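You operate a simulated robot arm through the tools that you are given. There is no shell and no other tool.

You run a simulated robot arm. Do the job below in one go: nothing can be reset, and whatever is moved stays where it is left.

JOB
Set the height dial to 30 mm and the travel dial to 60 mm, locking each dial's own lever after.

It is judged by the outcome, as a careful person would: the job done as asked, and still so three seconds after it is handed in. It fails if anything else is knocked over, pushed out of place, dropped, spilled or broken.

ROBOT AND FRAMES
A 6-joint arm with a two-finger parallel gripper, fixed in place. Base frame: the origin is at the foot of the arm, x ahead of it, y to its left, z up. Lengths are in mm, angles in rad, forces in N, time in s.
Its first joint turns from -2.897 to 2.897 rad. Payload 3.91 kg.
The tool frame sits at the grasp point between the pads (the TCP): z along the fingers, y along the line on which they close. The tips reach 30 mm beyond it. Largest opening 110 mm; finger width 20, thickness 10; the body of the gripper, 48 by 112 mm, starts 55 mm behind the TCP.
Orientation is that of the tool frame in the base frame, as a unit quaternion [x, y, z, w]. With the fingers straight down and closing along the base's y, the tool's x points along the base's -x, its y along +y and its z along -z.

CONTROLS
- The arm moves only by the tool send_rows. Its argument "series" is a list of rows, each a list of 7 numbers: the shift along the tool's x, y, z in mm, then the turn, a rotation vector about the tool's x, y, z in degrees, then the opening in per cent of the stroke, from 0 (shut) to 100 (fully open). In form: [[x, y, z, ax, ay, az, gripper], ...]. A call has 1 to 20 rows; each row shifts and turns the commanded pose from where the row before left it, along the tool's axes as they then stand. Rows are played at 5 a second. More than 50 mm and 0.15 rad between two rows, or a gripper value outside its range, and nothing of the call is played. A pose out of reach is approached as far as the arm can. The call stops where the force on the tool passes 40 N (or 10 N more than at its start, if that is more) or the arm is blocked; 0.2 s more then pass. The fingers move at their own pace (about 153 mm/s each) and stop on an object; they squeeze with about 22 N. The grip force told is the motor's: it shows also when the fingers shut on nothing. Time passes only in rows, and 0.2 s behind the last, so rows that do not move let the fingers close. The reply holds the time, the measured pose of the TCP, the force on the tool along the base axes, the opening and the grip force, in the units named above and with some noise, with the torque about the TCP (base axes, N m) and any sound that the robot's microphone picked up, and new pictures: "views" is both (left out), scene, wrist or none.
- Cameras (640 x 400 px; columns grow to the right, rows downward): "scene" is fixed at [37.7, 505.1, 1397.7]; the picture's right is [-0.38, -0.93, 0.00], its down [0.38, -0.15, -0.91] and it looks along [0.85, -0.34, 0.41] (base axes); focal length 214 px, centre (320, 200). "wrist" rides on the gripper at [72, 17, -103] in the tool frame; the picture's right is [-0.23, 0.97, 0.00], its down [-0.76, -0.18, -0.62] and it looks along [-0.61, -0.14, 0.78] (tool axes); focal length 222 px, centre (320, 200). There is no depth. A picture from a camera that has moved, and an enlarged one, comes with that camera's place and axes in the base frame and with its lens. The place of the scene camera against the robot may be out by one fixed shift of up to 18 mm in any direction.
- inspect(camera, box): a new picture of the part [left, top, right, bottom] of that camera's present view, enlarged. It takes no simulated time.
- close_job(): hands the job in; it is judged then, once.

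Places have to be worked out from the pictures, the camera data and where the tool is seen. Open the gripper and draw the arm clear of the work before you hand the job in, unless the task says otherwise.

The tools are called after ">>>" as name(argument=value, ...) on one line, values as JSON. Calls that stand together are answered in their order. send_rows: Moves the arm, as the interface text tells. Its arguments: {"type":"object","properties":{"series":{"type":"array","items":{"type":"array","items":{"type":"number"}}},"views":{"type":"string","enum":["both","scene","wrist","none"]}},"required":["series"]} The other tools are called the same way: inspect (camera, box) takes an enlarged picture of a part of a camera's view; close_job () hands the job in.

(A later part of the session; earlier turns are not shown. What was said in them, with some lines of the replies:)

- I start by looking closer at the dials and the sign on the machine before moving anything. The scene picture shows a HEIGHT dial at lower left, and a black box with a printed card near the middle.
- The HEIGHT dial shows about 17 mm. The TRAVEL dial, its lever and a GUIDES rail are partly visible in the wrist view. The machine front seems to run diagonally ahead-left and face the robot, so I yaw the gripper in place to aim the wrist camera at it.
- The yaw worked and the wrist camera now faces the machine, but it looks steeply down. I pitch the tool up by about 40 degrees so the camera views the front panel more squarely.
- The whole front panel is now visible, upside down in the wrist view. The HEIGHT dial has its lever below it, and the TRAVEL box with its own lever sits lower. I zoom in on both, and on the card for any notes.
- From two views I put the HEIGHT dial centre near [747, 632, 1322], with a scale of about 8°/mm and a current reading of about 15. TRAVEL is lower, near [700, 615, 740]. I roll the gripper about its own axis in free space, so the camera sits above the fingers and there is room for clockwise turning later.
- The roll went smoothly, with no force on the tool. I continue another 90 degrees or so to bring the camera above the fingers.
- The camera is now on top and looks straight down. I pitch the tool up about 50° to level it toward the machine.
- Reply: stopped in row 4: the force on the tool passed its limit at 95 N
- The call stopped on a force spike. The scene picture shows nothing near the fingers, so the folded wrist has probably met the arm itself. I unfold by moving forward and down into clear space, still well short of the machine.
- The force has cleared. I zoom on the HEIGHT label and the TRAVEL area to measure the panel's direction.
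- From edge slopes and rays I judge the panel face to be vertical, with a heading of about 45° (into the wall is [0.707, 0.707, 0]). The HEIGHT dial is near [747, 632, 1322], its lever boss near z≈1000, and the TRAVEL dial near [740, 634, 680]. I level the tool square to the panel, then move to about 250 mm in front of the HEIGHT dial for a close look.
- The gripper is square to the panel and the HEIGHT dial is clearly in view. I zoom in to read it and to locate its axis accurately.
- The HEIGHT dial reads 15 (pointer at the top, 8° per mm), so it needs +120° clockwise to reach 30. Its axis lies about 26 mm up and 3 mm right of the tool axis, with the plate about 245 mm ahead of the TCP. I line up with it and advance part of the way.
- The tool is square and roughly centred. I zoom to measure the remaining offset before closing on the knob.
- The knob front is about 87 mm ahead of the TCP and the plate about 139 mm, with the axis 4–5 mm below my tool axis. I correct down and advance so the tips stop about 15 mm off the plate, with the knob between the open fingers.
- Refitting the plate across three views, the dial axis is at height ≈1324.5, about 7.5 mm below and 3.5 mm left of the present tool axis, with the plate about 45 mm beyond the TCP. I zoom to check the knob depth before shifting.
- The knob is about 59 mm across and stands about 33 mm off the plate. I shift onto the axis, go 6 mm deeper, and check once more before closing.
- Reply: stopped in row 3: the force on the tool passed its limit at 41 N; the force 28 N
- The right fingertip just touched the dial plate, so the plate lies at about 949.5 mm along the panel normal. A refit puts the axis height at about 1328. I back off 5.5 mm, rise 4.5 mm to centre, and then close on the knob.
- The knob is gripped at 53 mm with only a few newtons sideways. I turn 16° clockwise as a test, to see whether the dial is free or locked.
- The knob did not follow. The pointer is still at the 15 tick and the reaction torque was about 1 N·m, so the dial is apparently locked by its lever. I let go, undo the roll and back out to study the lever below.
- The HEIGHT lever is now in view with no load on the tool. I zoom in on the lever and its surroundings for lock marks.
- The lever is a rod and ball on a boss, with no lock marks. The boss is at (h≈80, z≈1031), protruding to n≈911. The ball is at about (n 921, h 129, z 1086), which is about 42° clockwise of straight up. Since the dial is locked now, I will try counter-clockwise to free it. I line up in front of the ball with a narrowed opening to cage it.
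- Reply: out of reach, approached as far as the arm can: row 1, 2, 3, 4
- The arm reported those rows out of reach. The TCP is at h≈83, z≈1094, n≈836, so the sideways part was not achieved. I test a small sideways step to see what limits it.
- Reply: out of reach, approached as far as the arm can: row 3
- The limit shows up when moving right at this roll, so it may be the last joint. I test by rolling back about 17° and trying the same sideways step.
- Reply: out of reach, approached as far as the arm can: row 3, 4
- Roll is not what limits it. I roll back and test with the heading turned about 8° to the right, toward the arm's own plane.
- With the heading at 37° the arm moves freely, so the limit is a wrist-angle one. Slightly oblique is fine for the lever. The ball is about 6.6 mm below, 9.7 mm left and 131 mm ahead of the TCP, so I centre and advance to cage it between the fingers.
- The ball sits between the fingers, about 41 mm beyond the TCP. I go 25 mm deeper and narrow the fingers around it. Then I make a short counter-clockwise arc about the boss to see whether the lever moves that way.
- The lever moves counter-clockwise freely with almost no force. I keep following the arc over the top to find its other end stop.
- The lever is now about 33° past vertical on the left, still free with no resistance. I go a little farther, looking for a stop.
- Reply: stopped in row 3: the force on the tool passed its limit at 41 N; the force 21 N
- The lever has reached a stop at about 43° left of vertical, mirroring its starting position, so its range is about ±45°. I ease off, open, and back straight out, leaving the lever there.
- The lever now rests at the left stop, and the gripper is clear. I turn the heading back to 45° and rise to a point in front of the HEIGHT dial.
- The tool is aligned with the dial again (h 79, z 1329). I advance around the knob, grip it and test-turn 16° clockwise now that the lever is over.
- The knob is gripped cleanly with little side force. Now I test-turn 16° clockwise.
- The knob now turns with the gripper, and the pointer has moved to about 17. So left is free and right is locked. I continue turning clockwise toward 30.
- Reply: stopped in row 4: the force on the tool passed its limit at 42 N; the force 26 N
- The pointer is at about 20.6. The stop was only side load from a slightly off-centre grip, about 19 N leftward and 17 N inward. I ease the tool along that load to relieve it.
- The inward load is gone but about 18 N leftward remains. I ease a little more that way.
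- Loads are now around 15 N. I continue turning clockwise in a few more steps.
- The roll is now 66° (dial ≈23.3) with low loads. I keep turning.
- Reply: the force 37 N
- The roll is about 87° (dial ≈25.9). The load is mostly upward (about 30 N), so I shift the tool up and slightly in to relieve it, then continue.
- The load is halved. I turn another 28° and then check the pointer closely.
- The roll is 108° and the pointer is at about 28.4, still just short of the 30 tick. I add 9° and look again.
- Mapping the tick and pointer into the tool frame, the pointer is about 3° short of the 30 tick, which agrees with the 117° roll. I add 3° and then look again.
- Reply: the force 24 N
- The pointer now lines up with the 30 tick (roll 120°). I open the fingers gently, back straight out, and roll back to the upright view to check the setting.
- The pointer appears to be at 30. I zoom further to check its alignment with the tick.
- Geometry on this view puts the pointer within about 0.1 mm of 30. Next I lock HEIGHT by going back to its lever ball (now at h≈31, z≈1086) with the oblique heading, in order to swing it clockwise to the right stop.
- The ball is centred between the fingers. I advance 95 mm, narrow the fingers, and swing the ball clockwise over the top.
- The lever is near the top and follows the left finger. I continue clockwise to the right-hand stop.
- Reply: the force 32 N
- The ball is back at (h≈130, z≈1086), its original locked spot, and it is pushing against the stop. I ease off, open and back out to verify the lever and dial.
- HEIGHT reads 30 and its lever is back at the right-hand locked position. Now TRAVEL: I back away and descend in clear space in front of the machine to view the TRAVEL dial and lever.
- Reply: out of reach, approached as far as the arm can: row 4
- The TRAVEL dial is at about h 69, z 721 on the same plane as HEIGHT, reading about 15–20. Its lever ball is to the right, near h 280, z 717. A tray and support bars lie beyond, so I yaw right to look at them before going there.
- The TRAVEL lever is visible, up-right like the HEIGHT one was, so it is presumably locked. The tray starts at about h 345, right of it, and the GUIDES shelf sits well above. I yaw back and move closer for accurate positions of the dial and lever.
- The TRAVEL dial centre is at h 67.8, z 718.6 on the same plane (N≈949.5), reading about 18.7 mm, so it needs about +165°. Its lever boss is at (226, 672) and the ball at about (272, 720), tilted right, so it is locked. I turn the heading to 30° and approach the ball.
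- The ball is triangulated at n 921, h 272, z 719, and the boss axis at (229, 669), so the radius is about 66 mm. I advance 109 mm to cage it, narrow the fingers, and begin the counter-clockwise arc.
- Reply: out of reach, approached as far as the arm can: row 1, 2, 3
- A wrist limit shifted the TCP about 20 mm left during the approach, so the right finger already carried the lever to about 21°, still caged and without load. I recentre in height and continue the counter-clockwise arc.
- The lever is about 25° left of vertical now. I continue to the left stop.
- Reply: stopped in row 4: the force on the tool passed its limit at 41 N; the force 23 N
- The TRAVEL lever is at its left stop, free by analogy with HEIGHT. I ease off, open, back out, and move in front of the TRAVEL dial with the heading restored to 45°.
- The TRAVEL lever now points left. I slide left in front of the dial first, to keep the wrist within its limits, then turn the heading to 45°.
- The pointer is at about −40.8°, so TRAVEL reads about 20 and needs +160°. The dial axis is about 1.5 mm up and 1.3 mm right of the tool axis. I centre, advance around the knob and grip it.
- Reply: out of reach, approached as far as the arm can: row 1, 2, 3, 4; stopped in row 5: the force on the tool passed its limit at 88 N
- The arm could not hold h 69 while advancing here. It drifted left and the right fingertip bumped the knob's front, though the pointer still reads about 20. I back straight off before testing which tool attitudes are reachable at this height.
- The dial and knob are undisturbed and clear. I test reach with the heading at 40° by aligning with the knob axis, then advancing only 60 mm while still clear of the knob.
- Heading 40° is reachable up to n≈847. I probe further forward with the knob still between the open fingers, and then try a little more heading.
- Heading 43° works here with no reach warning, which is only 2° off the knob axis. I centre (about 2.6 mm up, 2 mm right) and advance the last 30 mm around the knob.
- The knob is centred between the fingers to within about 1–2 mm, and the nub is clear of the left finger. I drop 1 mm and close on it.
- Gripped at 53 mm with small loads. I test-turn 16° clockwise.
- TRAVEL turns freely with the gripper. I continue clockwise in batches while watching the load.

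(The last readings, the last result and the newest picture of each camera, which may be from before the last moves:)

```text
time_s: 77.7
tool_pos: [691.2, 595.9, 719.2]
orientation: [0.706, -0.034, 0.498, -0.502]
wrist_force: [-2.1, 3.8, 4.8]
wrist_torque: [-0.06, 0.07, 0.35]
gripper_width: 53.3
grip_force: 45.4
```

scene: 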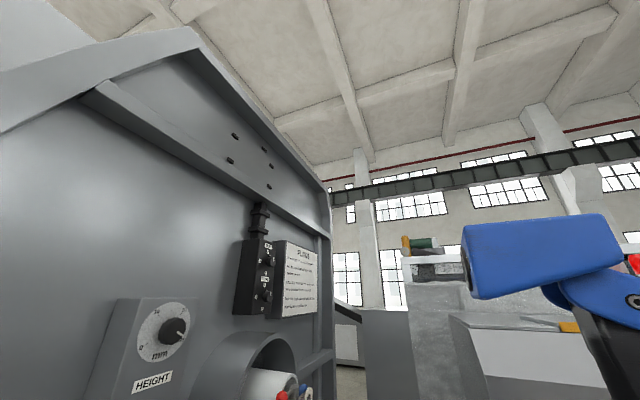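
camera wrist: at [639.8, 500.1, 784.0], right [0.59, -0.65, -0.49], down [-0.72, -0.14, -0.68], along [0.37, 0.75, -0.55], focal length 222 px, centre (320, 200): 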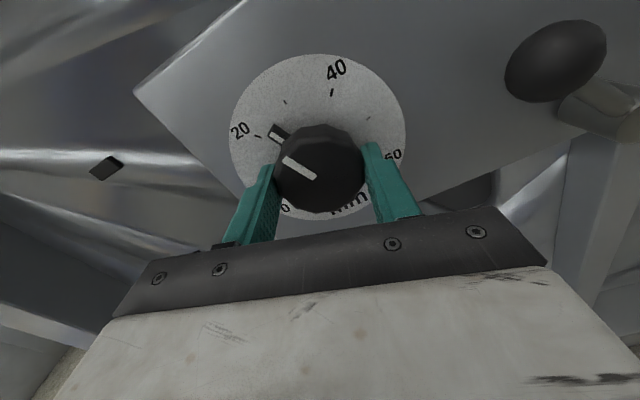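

The roll is 48° and loads are tiny. I continue.

>>> send_rows(series=[[0, 0, 0, 0, 0, 8, 20], [0, 0, 0, 0, 0, 8, 20], [0, 0, 0, 0, 0, 8, 20], [0, 0, 0, 0, 0, 8, 20], [0, 0, 0, 0, 0, 0, 20]], views="wrist")

```text
time_s: 78.9
tool_pos: [691.9, 596.4, 718.7]
orientation: [0.669, -0.228, 0.341, -0.62]
wrist_force: [-1.7, 11.8, 12.2]
wrist_torque: [0.15, -0.2, 0.5]
gripper_width: 53.4
grip_force: 45.2
camera wrist: at [664.6, 472.7, 716.1], right [-0.04, 0.04, -1.0], down [-0.99, 0.16, 0.04], along [0.16, 0.99, 0.03], focal length 222 px, centre (320, 200)
```

wrist: 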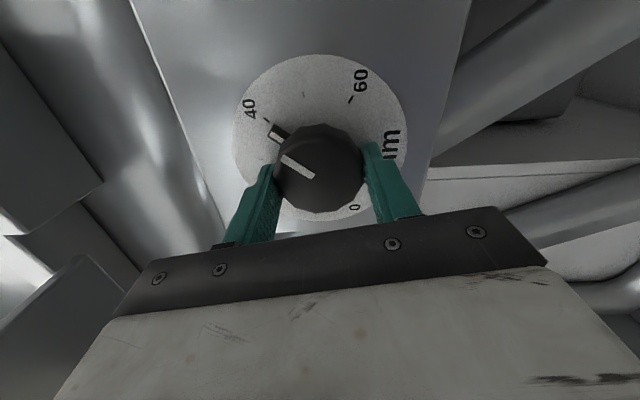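

The roll is 80° and the dial is at about 40. Loads are about 17 N. I nudge to relieve them and continue.

>>> send_rows(series=[[-0.8, -0.8, 0, 0, 0, 0, 20], [0, 0, 0, 0, 0, 8, 20], [0, 0, 0, 0, 0, 8, 20], [0, 0, 0, 0, 0, 8, 20], [0, 0, 0, 0, 0, 8, 20], [0, 0, 0, 0, 0, 0, 20]], views="none")

```text
time_s: 80.3
tool_pos: [691.5, 595.9, 720.9]
orientation: [-0.58, 0.402, -0.156, 0.691]
wrist_force: [-9.3, -0.4, 26.3]
wrist_torque: [0.37, -0.48, -0.24]
gripper_width: 53.4
grip_force: 45.1
```

The roll is 112°. The upward load is 26 N, so I relieve it with a small upward shift and continue.

>>> send_rows(series=[[-1.1, -1.7, -0.4, 0, 0, 0, 20], [0, 0, 0, 0, 0, 8, 20], [0, 0, 0, 0, 0, 8, 20], [0, 0, 0, 0, 0, 8, 20], [0, 0, 0, 0, 0, 0, 20]], views="wrist")

>>> inspect(camera="wrist", box=[200, 40, 440, 190])

```text
time_s: 81.5
tool_pos: [692.0, 595.5, 721.6]
orientation: [-0.484, 0.516, -0.01, 0.707]
wrist_force: [6.5, -1.2, 15.6]
wrist_torque: [0.23, -0.26, -0.38]
gripper_width: 53.1
grip_force: 45.3
camera wrist: at [640.5, 498.5, 657.7], right [-0.58, 0.63, -0.51], down [-0.73, -0.12, 0.67], along [0.36, 0.76, 0.53], focal length 222 px, centre (320, 200)
```

wrist: 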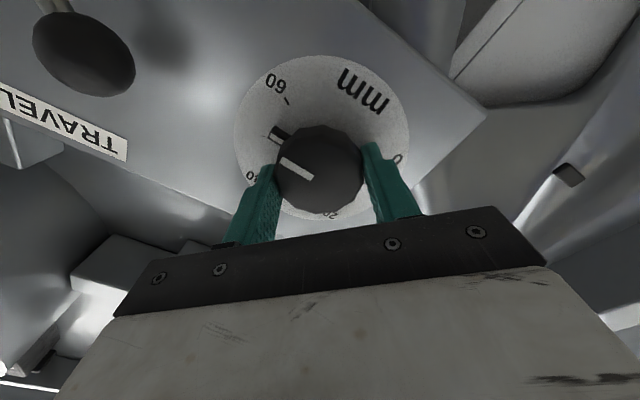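

```text
2.67 times, centred on (320, 115) of wrist
camera zoom: at [640.5, 498.5, 657.7], right [-0.58, 0.63, -0.51], down [-0.73, -0.12, 0.67], along [0.36, 0.76, 0.53], focal length 592 px, centre (320, 427)
```

zoom: 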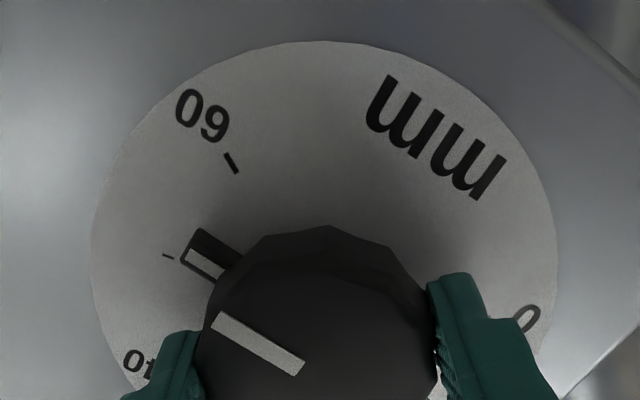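

The roll is 136°. Measured against the 50 and 60 ticks, the pointer is at about 52.8, so it needs about 28° more. I relieve slightly and turn another 24°.

>>> send_rows(series=[[-0.7, -0.7, 0, 0, 0, 0, 20], [0, 0, 0, 0, 0, 8, 20], [0, 0, 0, 0, 0, 8, 20], [0, 0, 0, 0, 0, 8, 20], [0, 0, 0, 0, 0, 0, 20]], views="wrist")

>>> inspect(camera="wrist", box=[200, 40, 440, 190])

```text
time_s: 82.7
tool_pos: [690.8, 594.9, 721.0]
orientation: [-0.366, 0.606, 0.137, 0.693]
wrist_force: [7.2, -12.1, 5.2]
wrist_torque: [-0.37, 0.34, -0.6]
gripper_width: 53.0
grip_force: 45.4
camera wrist: at [620.8, 519.5, 648.1], right [-0.67, 0.73, -0.12], down [-0.52, -0.35, 0.78], along [0.53, 0.58, 0.62], focal length 222 px, centre (320, 200)
```

wrist: 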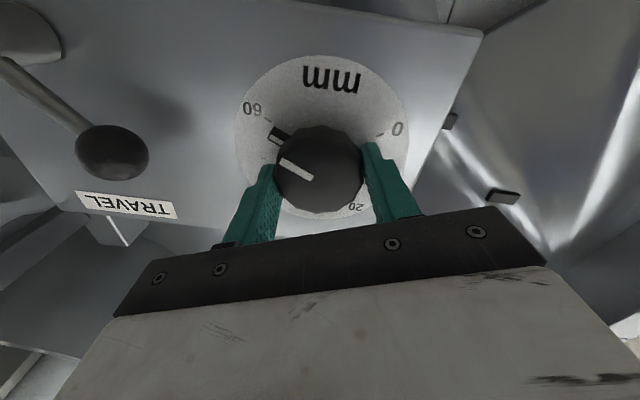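

```text
2.67 times, centred on (320, 115) of wrist
camera zoom: at [620.8, 519.5, 648.1], right [-0.67, 0.73, -0.12], down [-0.52, -0.35, 0.78], along [0.53, 0.58, 0.62], focal length 592 px, centre (320, 427)
```

zoom: 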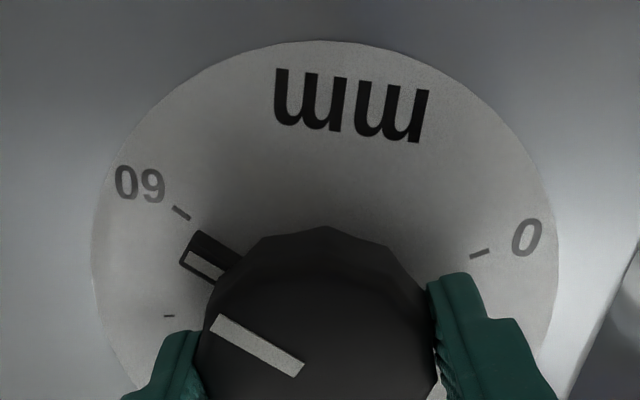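

The roll is 160°. Fitting the circle through the 0, 50 and 60 ticks, the pointer is about 5.5–6° short of 60. I turn 5.5° more and re-measure.

>>> send_rows(series=[[0, 0, 0, 0, 0, 5.5, 20], [0, 0, 0, 0, 0, 0, 20], [0, 0, 0, 0, 0, 0, 20]], views="wrist")

>>> inspect(camera="wrist", box=[240, 90, 336, 150])

>>> inspect(camera="wrist", box=[200, 40, 440, 190])

```text
time_s: 83.5
tool_pos: [691.9, 595.7, 721.0]
orientation: [-0.338, 0.622, 0.17, 0.686]
wrist_force: [6.7, -20.8, 3.5]
wrist_torque: [0.06, -0.98, -0.7]
gripper_width: 52.9
grip_force: 45.0
camera wrist: at [616.1, 524.8, 648.0], right [-0.67, 0.74, -0.03], down [-0.47, -0.4, 0.78], along [0.57, 0.54, 0.62], focal length 222 px, centre (320, 200)
```

wrist: 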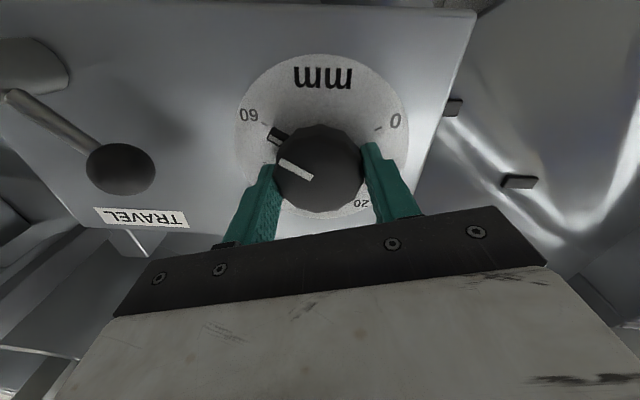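

```text
6.67 times, centred on (288, 120) of wrist
camera zoom: at [616.1, 524.8, 648.0], right [-0.67, 0.74, -0.03], down [-0.47, -0.4, 0.78], along [0.57, 0.54, 0.62], focal length 1481 px, centre (533, 733)
```

zoom: 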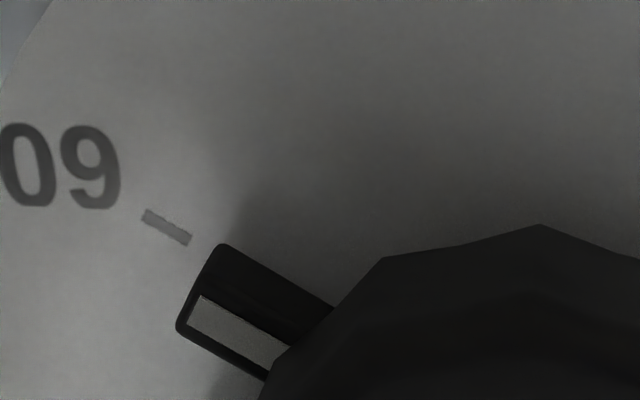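

```text
2.67 times, centred on (320, 115) of wrist
camera zoom: at [616.1, 524.8, 648.0], right [-0.67, 0.74, -0.03], down [-0.47, -0.4, 0.78], along [0.57, 0.54, 0.62], focal length 592 px, centre (320, 427)
```

zoom: 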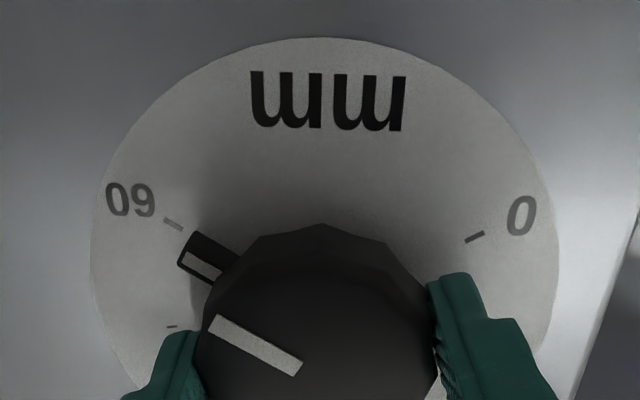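

The pointer is within about 1° of the 60 tick, and the reaction torque about the knob axis has risen to about 0.65 N·m, as it did on HEIGHT at 30. That suggests an end stop at the end of the scale. I add 1° to settle against it.

>>> send_rows(series=[[0, 0, 0, 0, 0, 1.2, 20], [0, 0, 0, 0, 0, 0, 20]], views="wrist")

>>> inspect(camera="wrist", box=[240, 90, 336, 150])

```text
time_s: 84.1
tool_pos: [691.2, 595.3, 722.9]
orientation: [-0.33, 0.626, 0.176, 0.685]
wrist_force: [7.6, -24.9, 3.2]
wrist_torque: [-0.14, -1.0, -0.75]
gripper_width: 52.9
grip_force: 44.7
camera wrist: at [615.0, 526.0, 648.5], right [-0.67, 0.74, 0.0], down [-0.46, -0.42, 0.78], along [0.58, 0.53, 0.62], focal length 222 px, centre (320, 200)
```

wrist: 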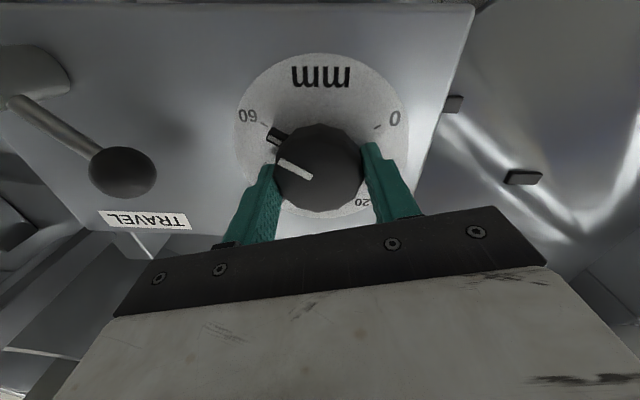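

```text
6.67 times, centred on (288, 120) of wrist
camera zoom: at [615.0, 526.0, 648.5], right [-0.67, 0.74, 0.0], down [-0.46, -0.42, 0.78], along [0.58, 0.53, 0.62], focal length 1481 px, centre (533, 733)
```

zoom: 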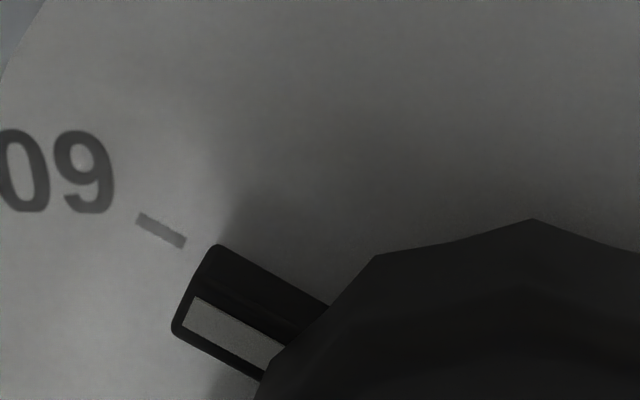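

The pointer did not move relative to the plate and the torque rose further, so the knob is at its end stop by the 60 mark. I release, back straight out, and roll back to check from the front.

>>> send_rows(series=[[0, 0, 0, 0, 0, -1, 60], [0, 0, 0, 0, 0, 0, 90], [0, 0, 0, 0, 0, 0, 100], [0, 0, -15, 0, 0, 0, 100], [0, 0, -25, 0, 0, 0, 100], [0, 0, -30, 0, 0, 0, 100], [0, 0, -35, 0, 0, -8, 100], [0, 0, -20, 0, 0, -8, 100], [0, 0, 0, 0, 0, -8, 100], [0, 0, 0, 0, 0, -8, 100], [0, 0, 0, 0, 0, -8, 100], [0, 0, 0, 0, 0, -8, 100], [0, 0, 0, 0, 0, -8, 100], [0, 0, 0, 0, 0, -8, 100], [0, 0, 0, 0, 0, -8, 100]], views="wrist")

```text
time_s: 87.3
tool_pos: [600.1, 511.6, 721.0]
orientation: [-0.639, 0.302, -0.264, 0.656]
wrist_force: [-0.4, -0.8, -0.1]
wrist_torque: [0.0, 0.0, -0.03]
gripper_width: 109.7
grip_force: 0.0
camera wrist: at [572.0, 389.2, 700.7], right [-0.19, 0.21, -0.96], down [-0.97, 0.13, 0.22], along [0.17, 0.97, 0.18], focal length 222 px, centre (320, 200)
```

wrist: 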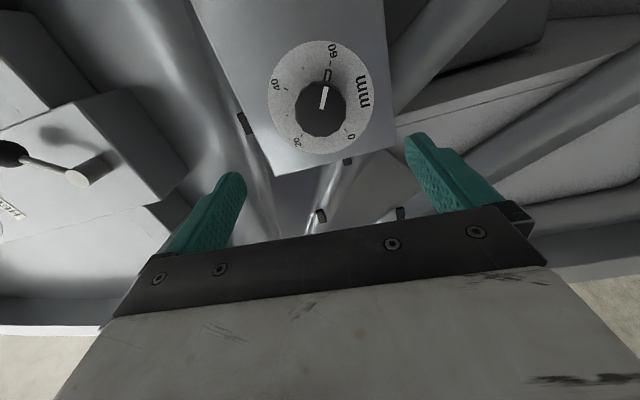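

I check the reading here, then finish rolling back upright.

>>> inspect(camera="wrist", box=[240, 20, 400, 160])

>>> send_rows(series=[[0, 0, 0, 0, 0, -8.3, 100], [0, 0, 0, 0, 0, -8.3, 100], [0, 0, 0, 0, 0, -8.3, 100], [0, 0, 0, 0, 0, -8.3, 100], [0, 0, 0, 0, 0, -8.3, 100], [0, 0, 0, 0, 0, -8.3, 100], [0, 0, 0, 0, 0, -8.3, 100], [0, 0, 0, 0, 0, -8.3, 100], [0, 0, 0, 0, 0, -8.3, 100], [0, 0, 0, 0, 0, -8.3, 100], [0, 0, 0, 0, 0, -8.3, 100], [0, 0, 0, 0, 0, 0, 100]], views="both")

>>> inspect(camera="wrist", box=[220, 20, 460, 170])

```text
2.86 times, centred on (320, 90) of wrist
camera zoom: at [572.0, 389.2, 700.7], right [-0.19, 0.21, -0.96], down [-0.97, 0.13, 0.22], along [0.17, 0.97, 0.18], focal length 635 px, centre (320, 514)
```

zoom: 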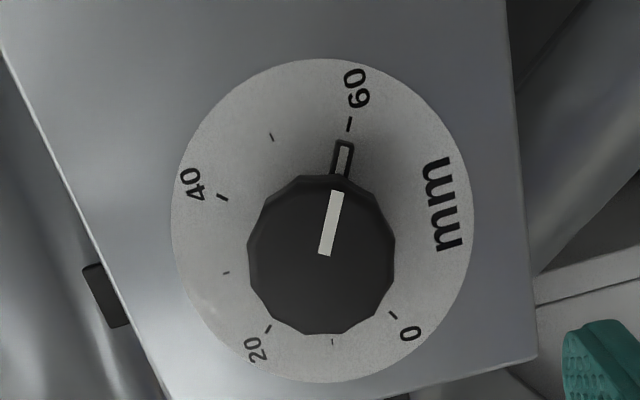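

```text
time_s: 89.9
tool_pos: [600.8, 511.9, 721.3]
orientation: [0.663, 0.245, 0.653, -0.27]
wrist_force: [-1.0, -1.3, 0.0]
wrist_torque: [0.02, -0.02, 0.01]
gripper_width: 110.4
grip_force: 0.0
camera wrist: at [536.9, 427.3, 793.8], right [0.66, -0.71, -0.26], down [-0.6, -0.27, -0.75], along [0.46, 0.65, -0.6], focal length 222 px, centre (320, 200)
```

scene: 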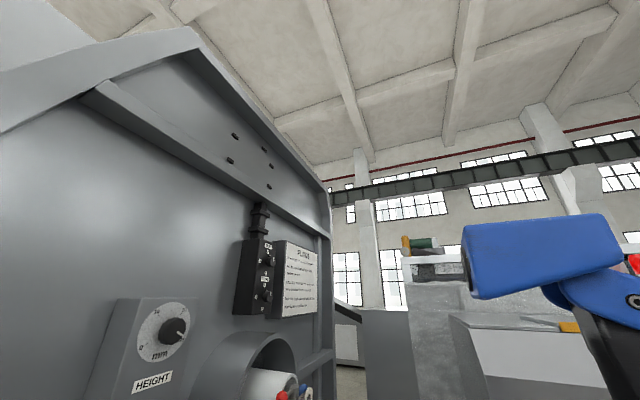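
wrist: 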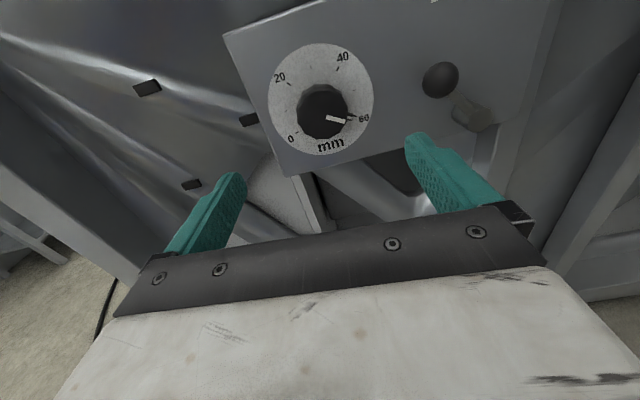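

```text
2.67 times, centred on (340, 95) of wrist
camera zoom: at [536.9, 427.3, 793.8], right [0.66, -0.71, -0.26], down [-0.6, -0.27, -0.75], along [0.46, 0.65, -0.6], focal length 592 px, centre (267, 480)
```

zoom: 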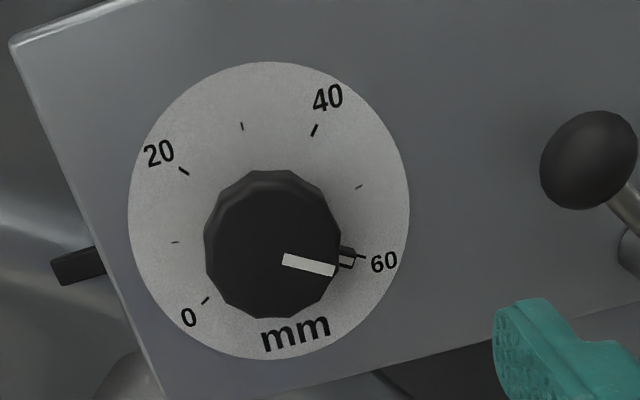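

TRAVEL reads 60 with the pointer exactly on the tick. Now I lock its lever: the ball is at about (h 189, z 719). I turn the heading to about 24°, so the far right end of the swing stays within reach, and line up in front of the ball.

>>> send_rows(series=[[0, 0, 0, -6.3, 0, -0.7, 70], [0, 0, 0, -6.3, 0, -0.7, 60], [0, 0, 0, -6.2, 0, -0.8, 50], [-1, 35, 30, 0, 0, 0, 50], [-1.3, 34.7, 30, 0, 0, 0, 50], [0, 0, 0, 0, 0, 0, 50]], views="both")

>>> inspect(camera="wrist", box=[200, 60, 440, 210])

```text
time_s: 91.3
tool_pos: [684.9, 474.0, 719.2]
orientation: [0.694, 0.147, 0.689, -0.146]
wrist_force: [0.0, -1.3, 0.4]
wrist_torque: [-0.01, -0.02, 0.02]
gripper_width: 54.8
grip_force: 0.1
camera wrist: at [597.3, 416.5, 793.0], right [0.39, -0.89, -0.23], down [-0.65, -0.09, -0.76], along [0.65, 0.45, -0.61], focal length 222 px, centre (320, 200)
```

scene: 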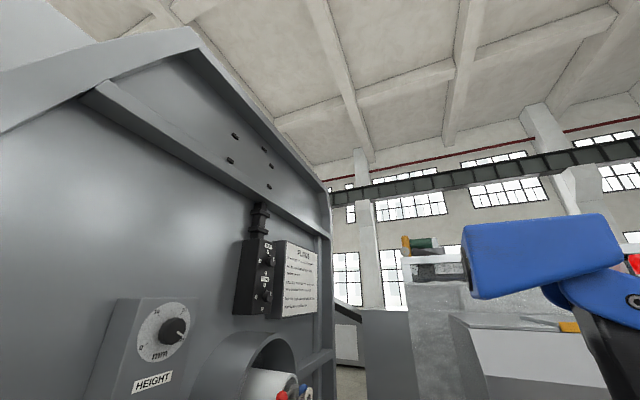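
wrist: 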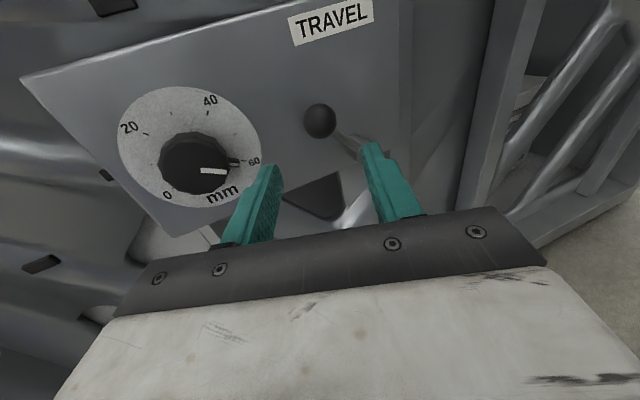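

```text
2.67 times, centred on (320, 135) of wrist
camera zoom: at [597.3, 416.5, 793.0], right [0.39, -0.89, -0.23], down [-0.65, -0.09, -0.76], along [0.65, 0.45, -0.61], focal length 592 px, centre (320, 373)
```

zoom: 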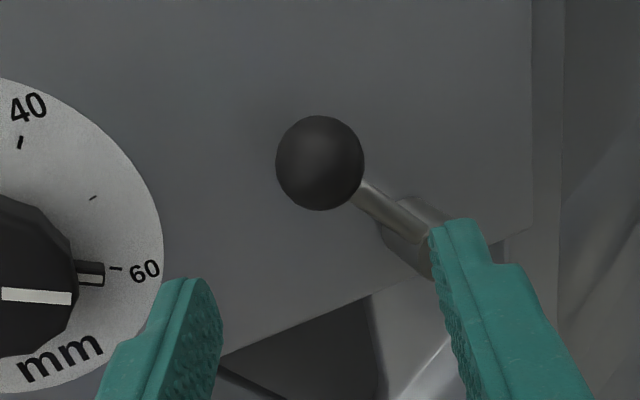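

The ball is centred in the gap. I advance 88 mm, narrow the fingers around it, and swing the lever clockwise over the top.

>>> send_rows(series=[[0, 0.4, 30, 0, 0, 0, 50], [0, 0, 30, 0, 0, 0, 50], [0, 0, 28, 0, 0, 0, 50], [0, 0, 0, 0, 0, 0, 36], [0, 0, 0, 0, 0, 0, 34], [5.4, 6.9, 2.6, 0, 0, 0, 34], [4.3, 7.7, 2.9, 0, 0, 0, 34], [3.1, 8.0, 3.1, 0, 0, 0, 34], [2.1, 9.5, 3.7, 0, 0, 0, 34], [0.5, 9.6, 3.7, 0, 0, 0, 34], [0, 0, 0, 0, 0, 0, 34]], views="wrist")

>>> inspect(camera="wrist", box=[200, 80, 440, 230])

```text
time_s: 93.7
tool_pos: [797.0, 474.8, 733.6]
orientation: [0.694, 0.147, 0.689, -0.146]
wrist_force: [-0.3, -0.4, -0.3]
wrist_torque: [0.02, -0.02, 0.01]
gripper_width: 37.6
grip_force: 0.1
camera wrist: at [708.9, 417.9, 808.0], right [0.39, -0.89, -0.23], down [-0.65, -0.09, -0.76], along [0.65, 0.45, -0.61], focal length 222 px, centre (320, 200)
```

wrist: 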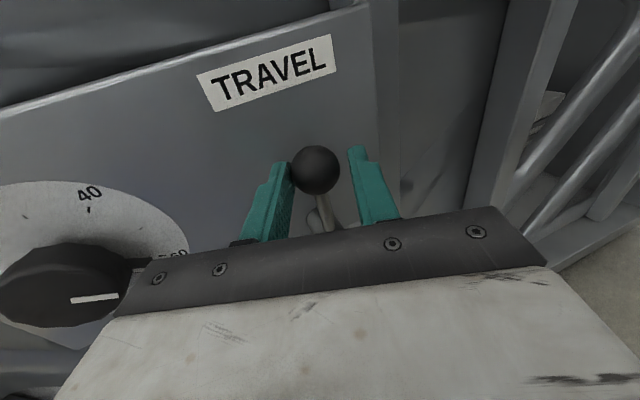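

```text
2.67 times, centred on (320, 155) of wrist
camera zoom: at [708.9, 417.9, 808.0], right [0.39, -0.89, -0.23], down [-0.65, -0.09, -0.76], along [0.65, 0.45, -0.61], focal length 592 px, centre (320, 320)
```

zoom: 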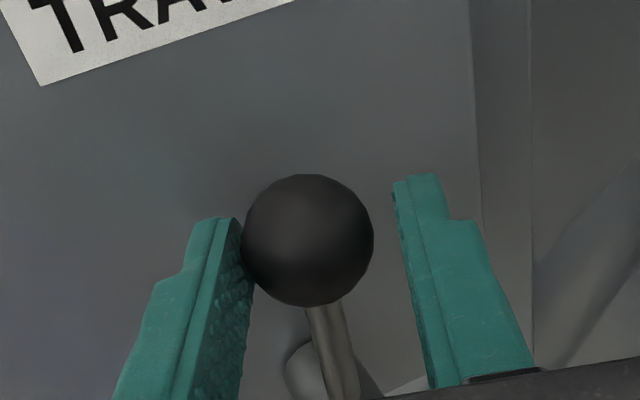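

The lever follows toward vertical with no load and no reach warnings. I continue to the right-hand stop.

>>> send_rows(series=[[-1.2, 9.6, 3.7, 0, 0, 0, 34], [-2.4, 8.3, 3.2, 0, 0, 0, 34], [-3.6, 7.9, 3.0, 0, 0, 0, 34], [-4.7, 7.4, 2.8, 0, 0, 0, 34], [-5.1, 5.9, 2.3, 0, 0, 0, 34], [-4, 3.8, 1.5, 0, 0, 0, 34], [0, 0, 0, 0, 0, 0, 34]], views="wrist")

>>> inspect(camera="wrist", box=[200, 80, 440, 230])

```text
time_s: 95.3
tool_pos: [828.4, 444.3, 714.4]
orientation: [0.692, 0.148, 0.691, -0.149]
wrist_force: [-11.1, 13.7, 22.1]
wrist_torque: [0.63, 0.24, 0.51]
gripper_width: 46.1
grip_force: 8.5
camera wrist: at [739.9, 386.9, 789.0], right [0.4, -0.89, -0.23], down [-0.64, -0.09, -0.76], along [0.65, 0.45, -0.61], focal length 222 px, centre (320, 200)
```

wrist: 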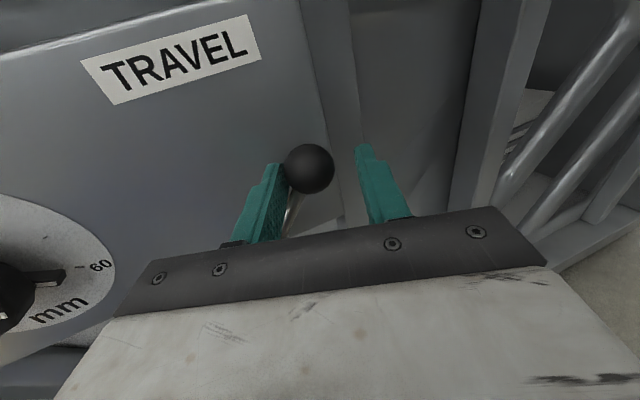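

```text
2.67 times, centred on (320, 155) of wrist
camera zoom: at [739.9, 386.9, 789.0], right [0.4, -0.89, -0.23], down [-0.64, -0.09, -0.76], along [0.65, 0.45, -0.61], focal length 592 px, centre (320, 320)
```

zoom: 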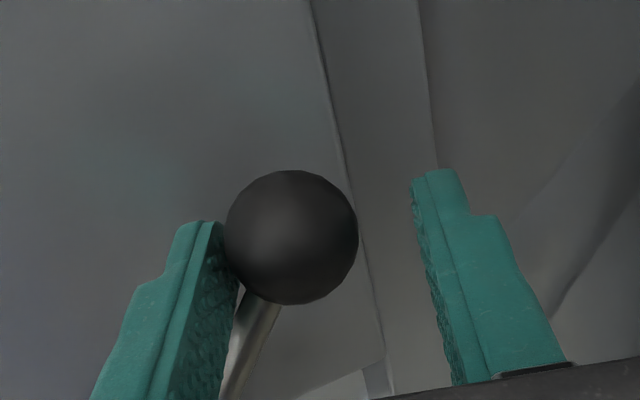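

The ball is at (h≈274, z≈716), at its original locked position against the stop. I ease off, open and back straight out.

>>> send_rows(series=[[2, -3, 0, 0, 0, 0, 50], [0, -2, 0, 0, 0, 0, 60], [0, 0, -20, 0, 0, 0, 60], [0, 0, -30, 0, 0, 0, 60], [0, 0, -40, 0, 0, 0, 60], [0, 0, -40, 0, 0, 0, 60], [0, 0, 0, 0, 0, 0, 60]], views="both")

>>> inspect(camera="wrist", box=[60, 20, 440, 240])

```text
time_s: 96.9
tool_pos: [707.8, 392.5, 716.8]
orientation: [0.694, 0.147, 0.69, -0.146]
wrist_force: [0.6, -0.8, 0.9]
wrist_torque: [-0.02, 0.02, -0.02]
gripper_width: 66.1
grip_force: 0.1
camera wrist: at [619.9, 335.9, 790.3], right [0.39, -0.89, -0.23], down [-0.65, -0.09, -0.76], along [0.65, 0.45, -0.61], focal length 222 px, centre (320, 200)
```

scene: 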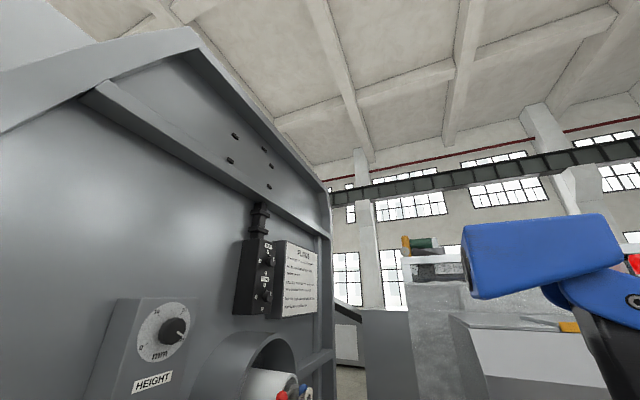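
wrist: 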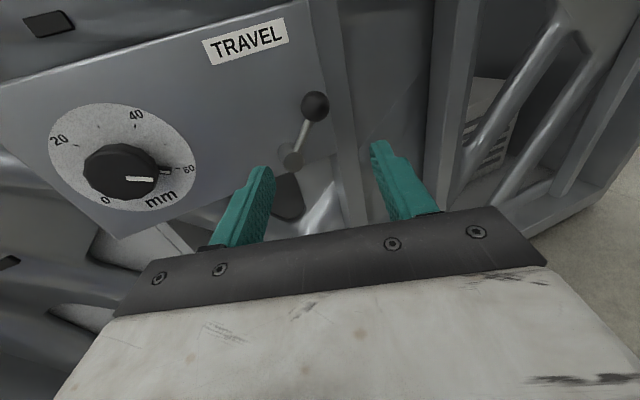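

```text
1.68 times, centred on (250, 130) of wrist
camera zoom: at [619.9, 335.9, 790.3], right [0.39, -0.89, -0.23], down [-0.65, -0.09, -0.76], along [0.65, 0.45, -0.61], focal length 374 px, centre (438, 318)
```

zoom: 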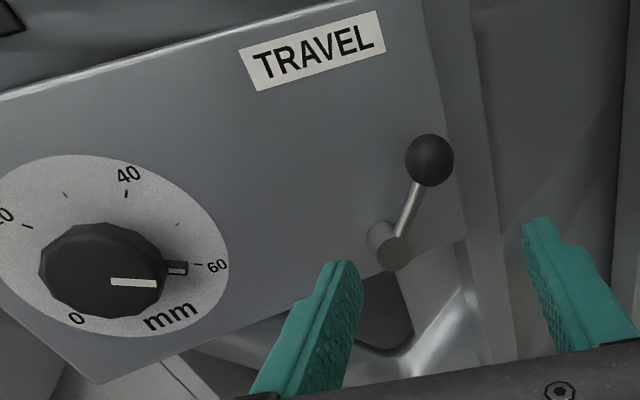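

TRAVEL shows 60 with its lever back at the right, locked. I draw the arm clear and take a final overall look at both dials and levers.

>>> send_rows(series=[[0, 0, -35, 0, 0, 0, 80], [0, 0, -35, 0, 0, 0, 100], [0, -15, -20, 3, 0, 0, 100], [20, -20, 0, 5, 0, 0, 100], [40, -20, 0, 5, 0, 0, 100], [45, 0, 0, 0, 0, 0, 100], [45, 0, 0, 0, 0, 0, 100], [0, 0, 0, 0, 0, 0, 100]], views="both")

>>> inspect(camera="wrist", box=[160, 0, 480, 220])

>>> inspect(camera="scene", box=[110, 290, 250, 380])

```text
time_s: 98.7
tool_pos: [598.1, 406.3, 865.8]
orientation: [0.673, 0.224, 0.669, -0.224]
wrist_force: [-0.5, 0.3, -0.1]
wrist_torque: [0.0, 0.03, 0.0]
gripper_width: 110.3
grip_force: 0.1
camera wrist: at [525.7, 332.1, 940.1], right [0.58, -0.78, -0.23], down [-0.61, -0.24, -0.76], along [0.54, 0.58, -0.61], focal length 222 px, centre (320, 200)
```

scene: 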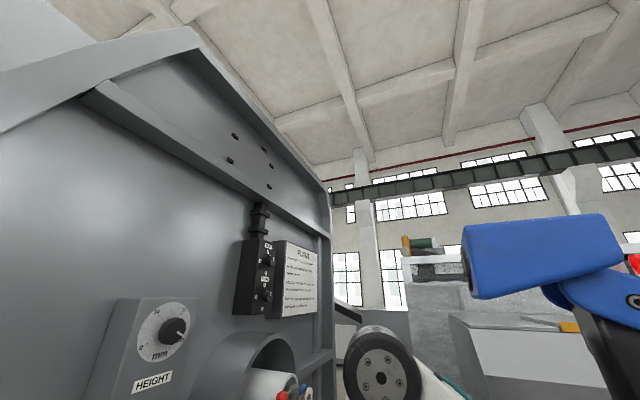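
wrist: 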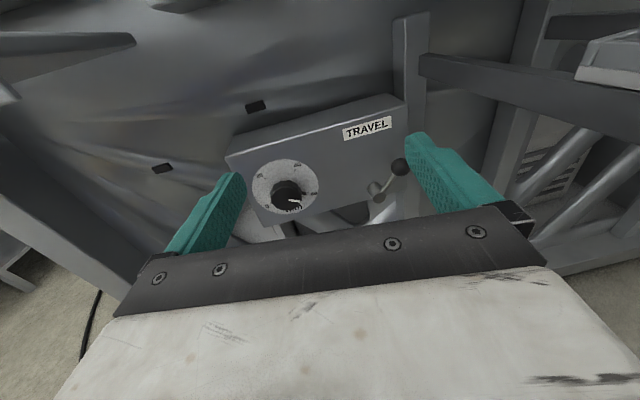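

```text
1.82 times, centred on (320, 110) of wrist
camera zoom: at [525.7, 332.1, 940.1], right [0.58, -0.78, -0.23], down [-0.61, -0.24, -0.76], along [0.54, 0.58, -0.61], focal length 404 px, centre (320, 364)
```

zoom: 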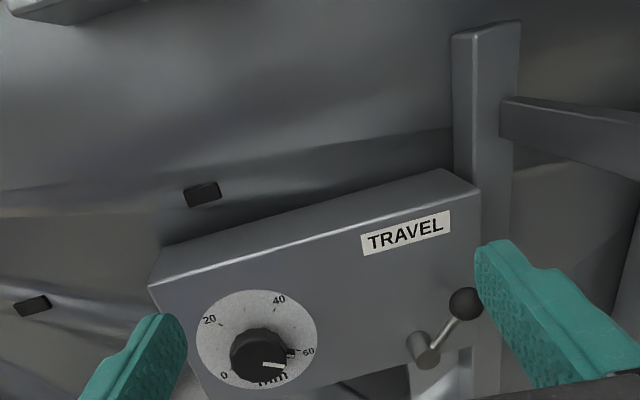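

```text
4.44 times, centred on (180, 335) of scene
camera zoom: at [37.7, 505.1, 1397.7], right [-0.38, -0.93, 0.0], down [0.38, -0.15, -0.91], along [0.85, -0.34, 0.41], focal length 953 px, centre (942, -400)
```

zoom: 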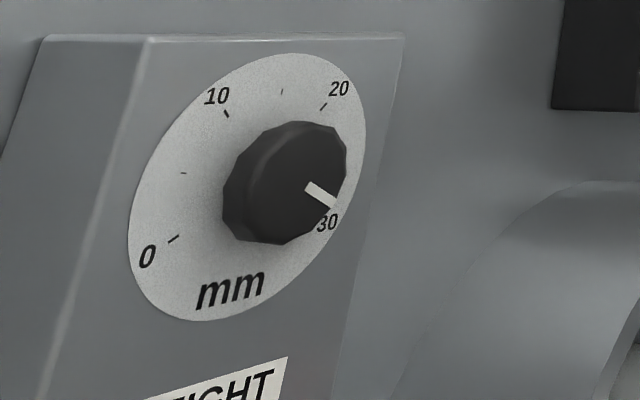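

Both dials read as asked (HEIGHT 30, TRAVEL 60) and both levers are at their right-hand locked positions. Nothing else is disturbed. I back off a little more with the gripper open before handing in.

>>> send_rows(series=[[0, 0, -30, 0, 0, 0, 100], [0, 0, -30, 0, 0, 0, 100], [0, 0, 0, 0, 0, 0, 100], [0, 0, 0, 0, 0, 0, 100]], views="both")

```text
time_s: 99.7
tool_pos: [551.9, 371.1, 865.9]
orientation: [0.673, 0.225, 0.668, -0.224]
wrist_force: [-0.2, 0.4, 0.2]
wrist_torque: [-0.02, 0.01, 0.02]
gripper_width: 110.1
grip_force: 0.1
camera wrist: at [478.8, 296.2, 940.2], right [0.58, -0.78, -0.23], down [-0.61, -0.24, -0.76], along [0.54, 0.58, -0.61], focal length 222 px, centre (320, 200)
```

scene: 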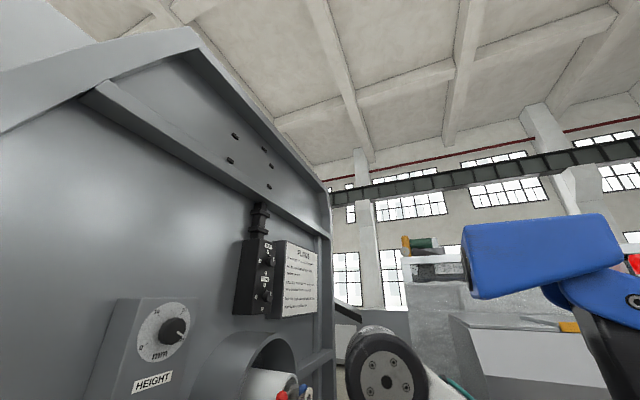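
wrist: 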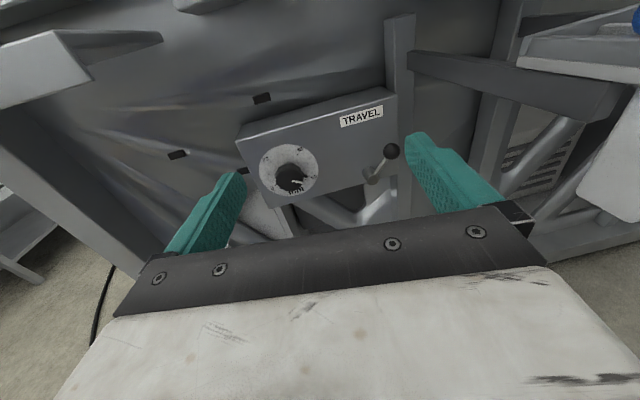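

The gripper is open and clear of the machine. HEIGHT is at 30 mm and TRAVEL at 60 mm, with both levers returned to their locked side. I hand the job in.

>>> close_job()

```text
The job is handed in.
```

I set the height dial to 30 mm and the travel dial to 60 mm, then swung each dial's own lever back to its right-hand stop to lock it. The job is handed in.

- **Height:** it started at 15 mm and was locked. The lever's left stop freed it. The pointer ended within about 0.1 mm of the 30 mark.
- **Travel:** it started at about 19–20 mm. I freed it, turned it until it stopped at the 60 mark, and the pointer lined up with the tick.
- **Locks:** neither lever has lock markings. The height dial would not turn with its lever at the right and did turn with it at the left, so I took right as locked for both. I didn't try turning either dial again after locking.

There were two unplanned contacts, neither with visible effect:
- **Early fold:** a force stop of about 95 N came early on while folding the wrist, probably the arm touching itself.
- **Travel knob:** one fingertip bumped the front of the travel knob at about 88 N, when the arm drifted at the edge of its reach. The dial didn't shift.

Nothing else appeared moved in the last pictures. The gripper is open and the arm is clear of the machine.
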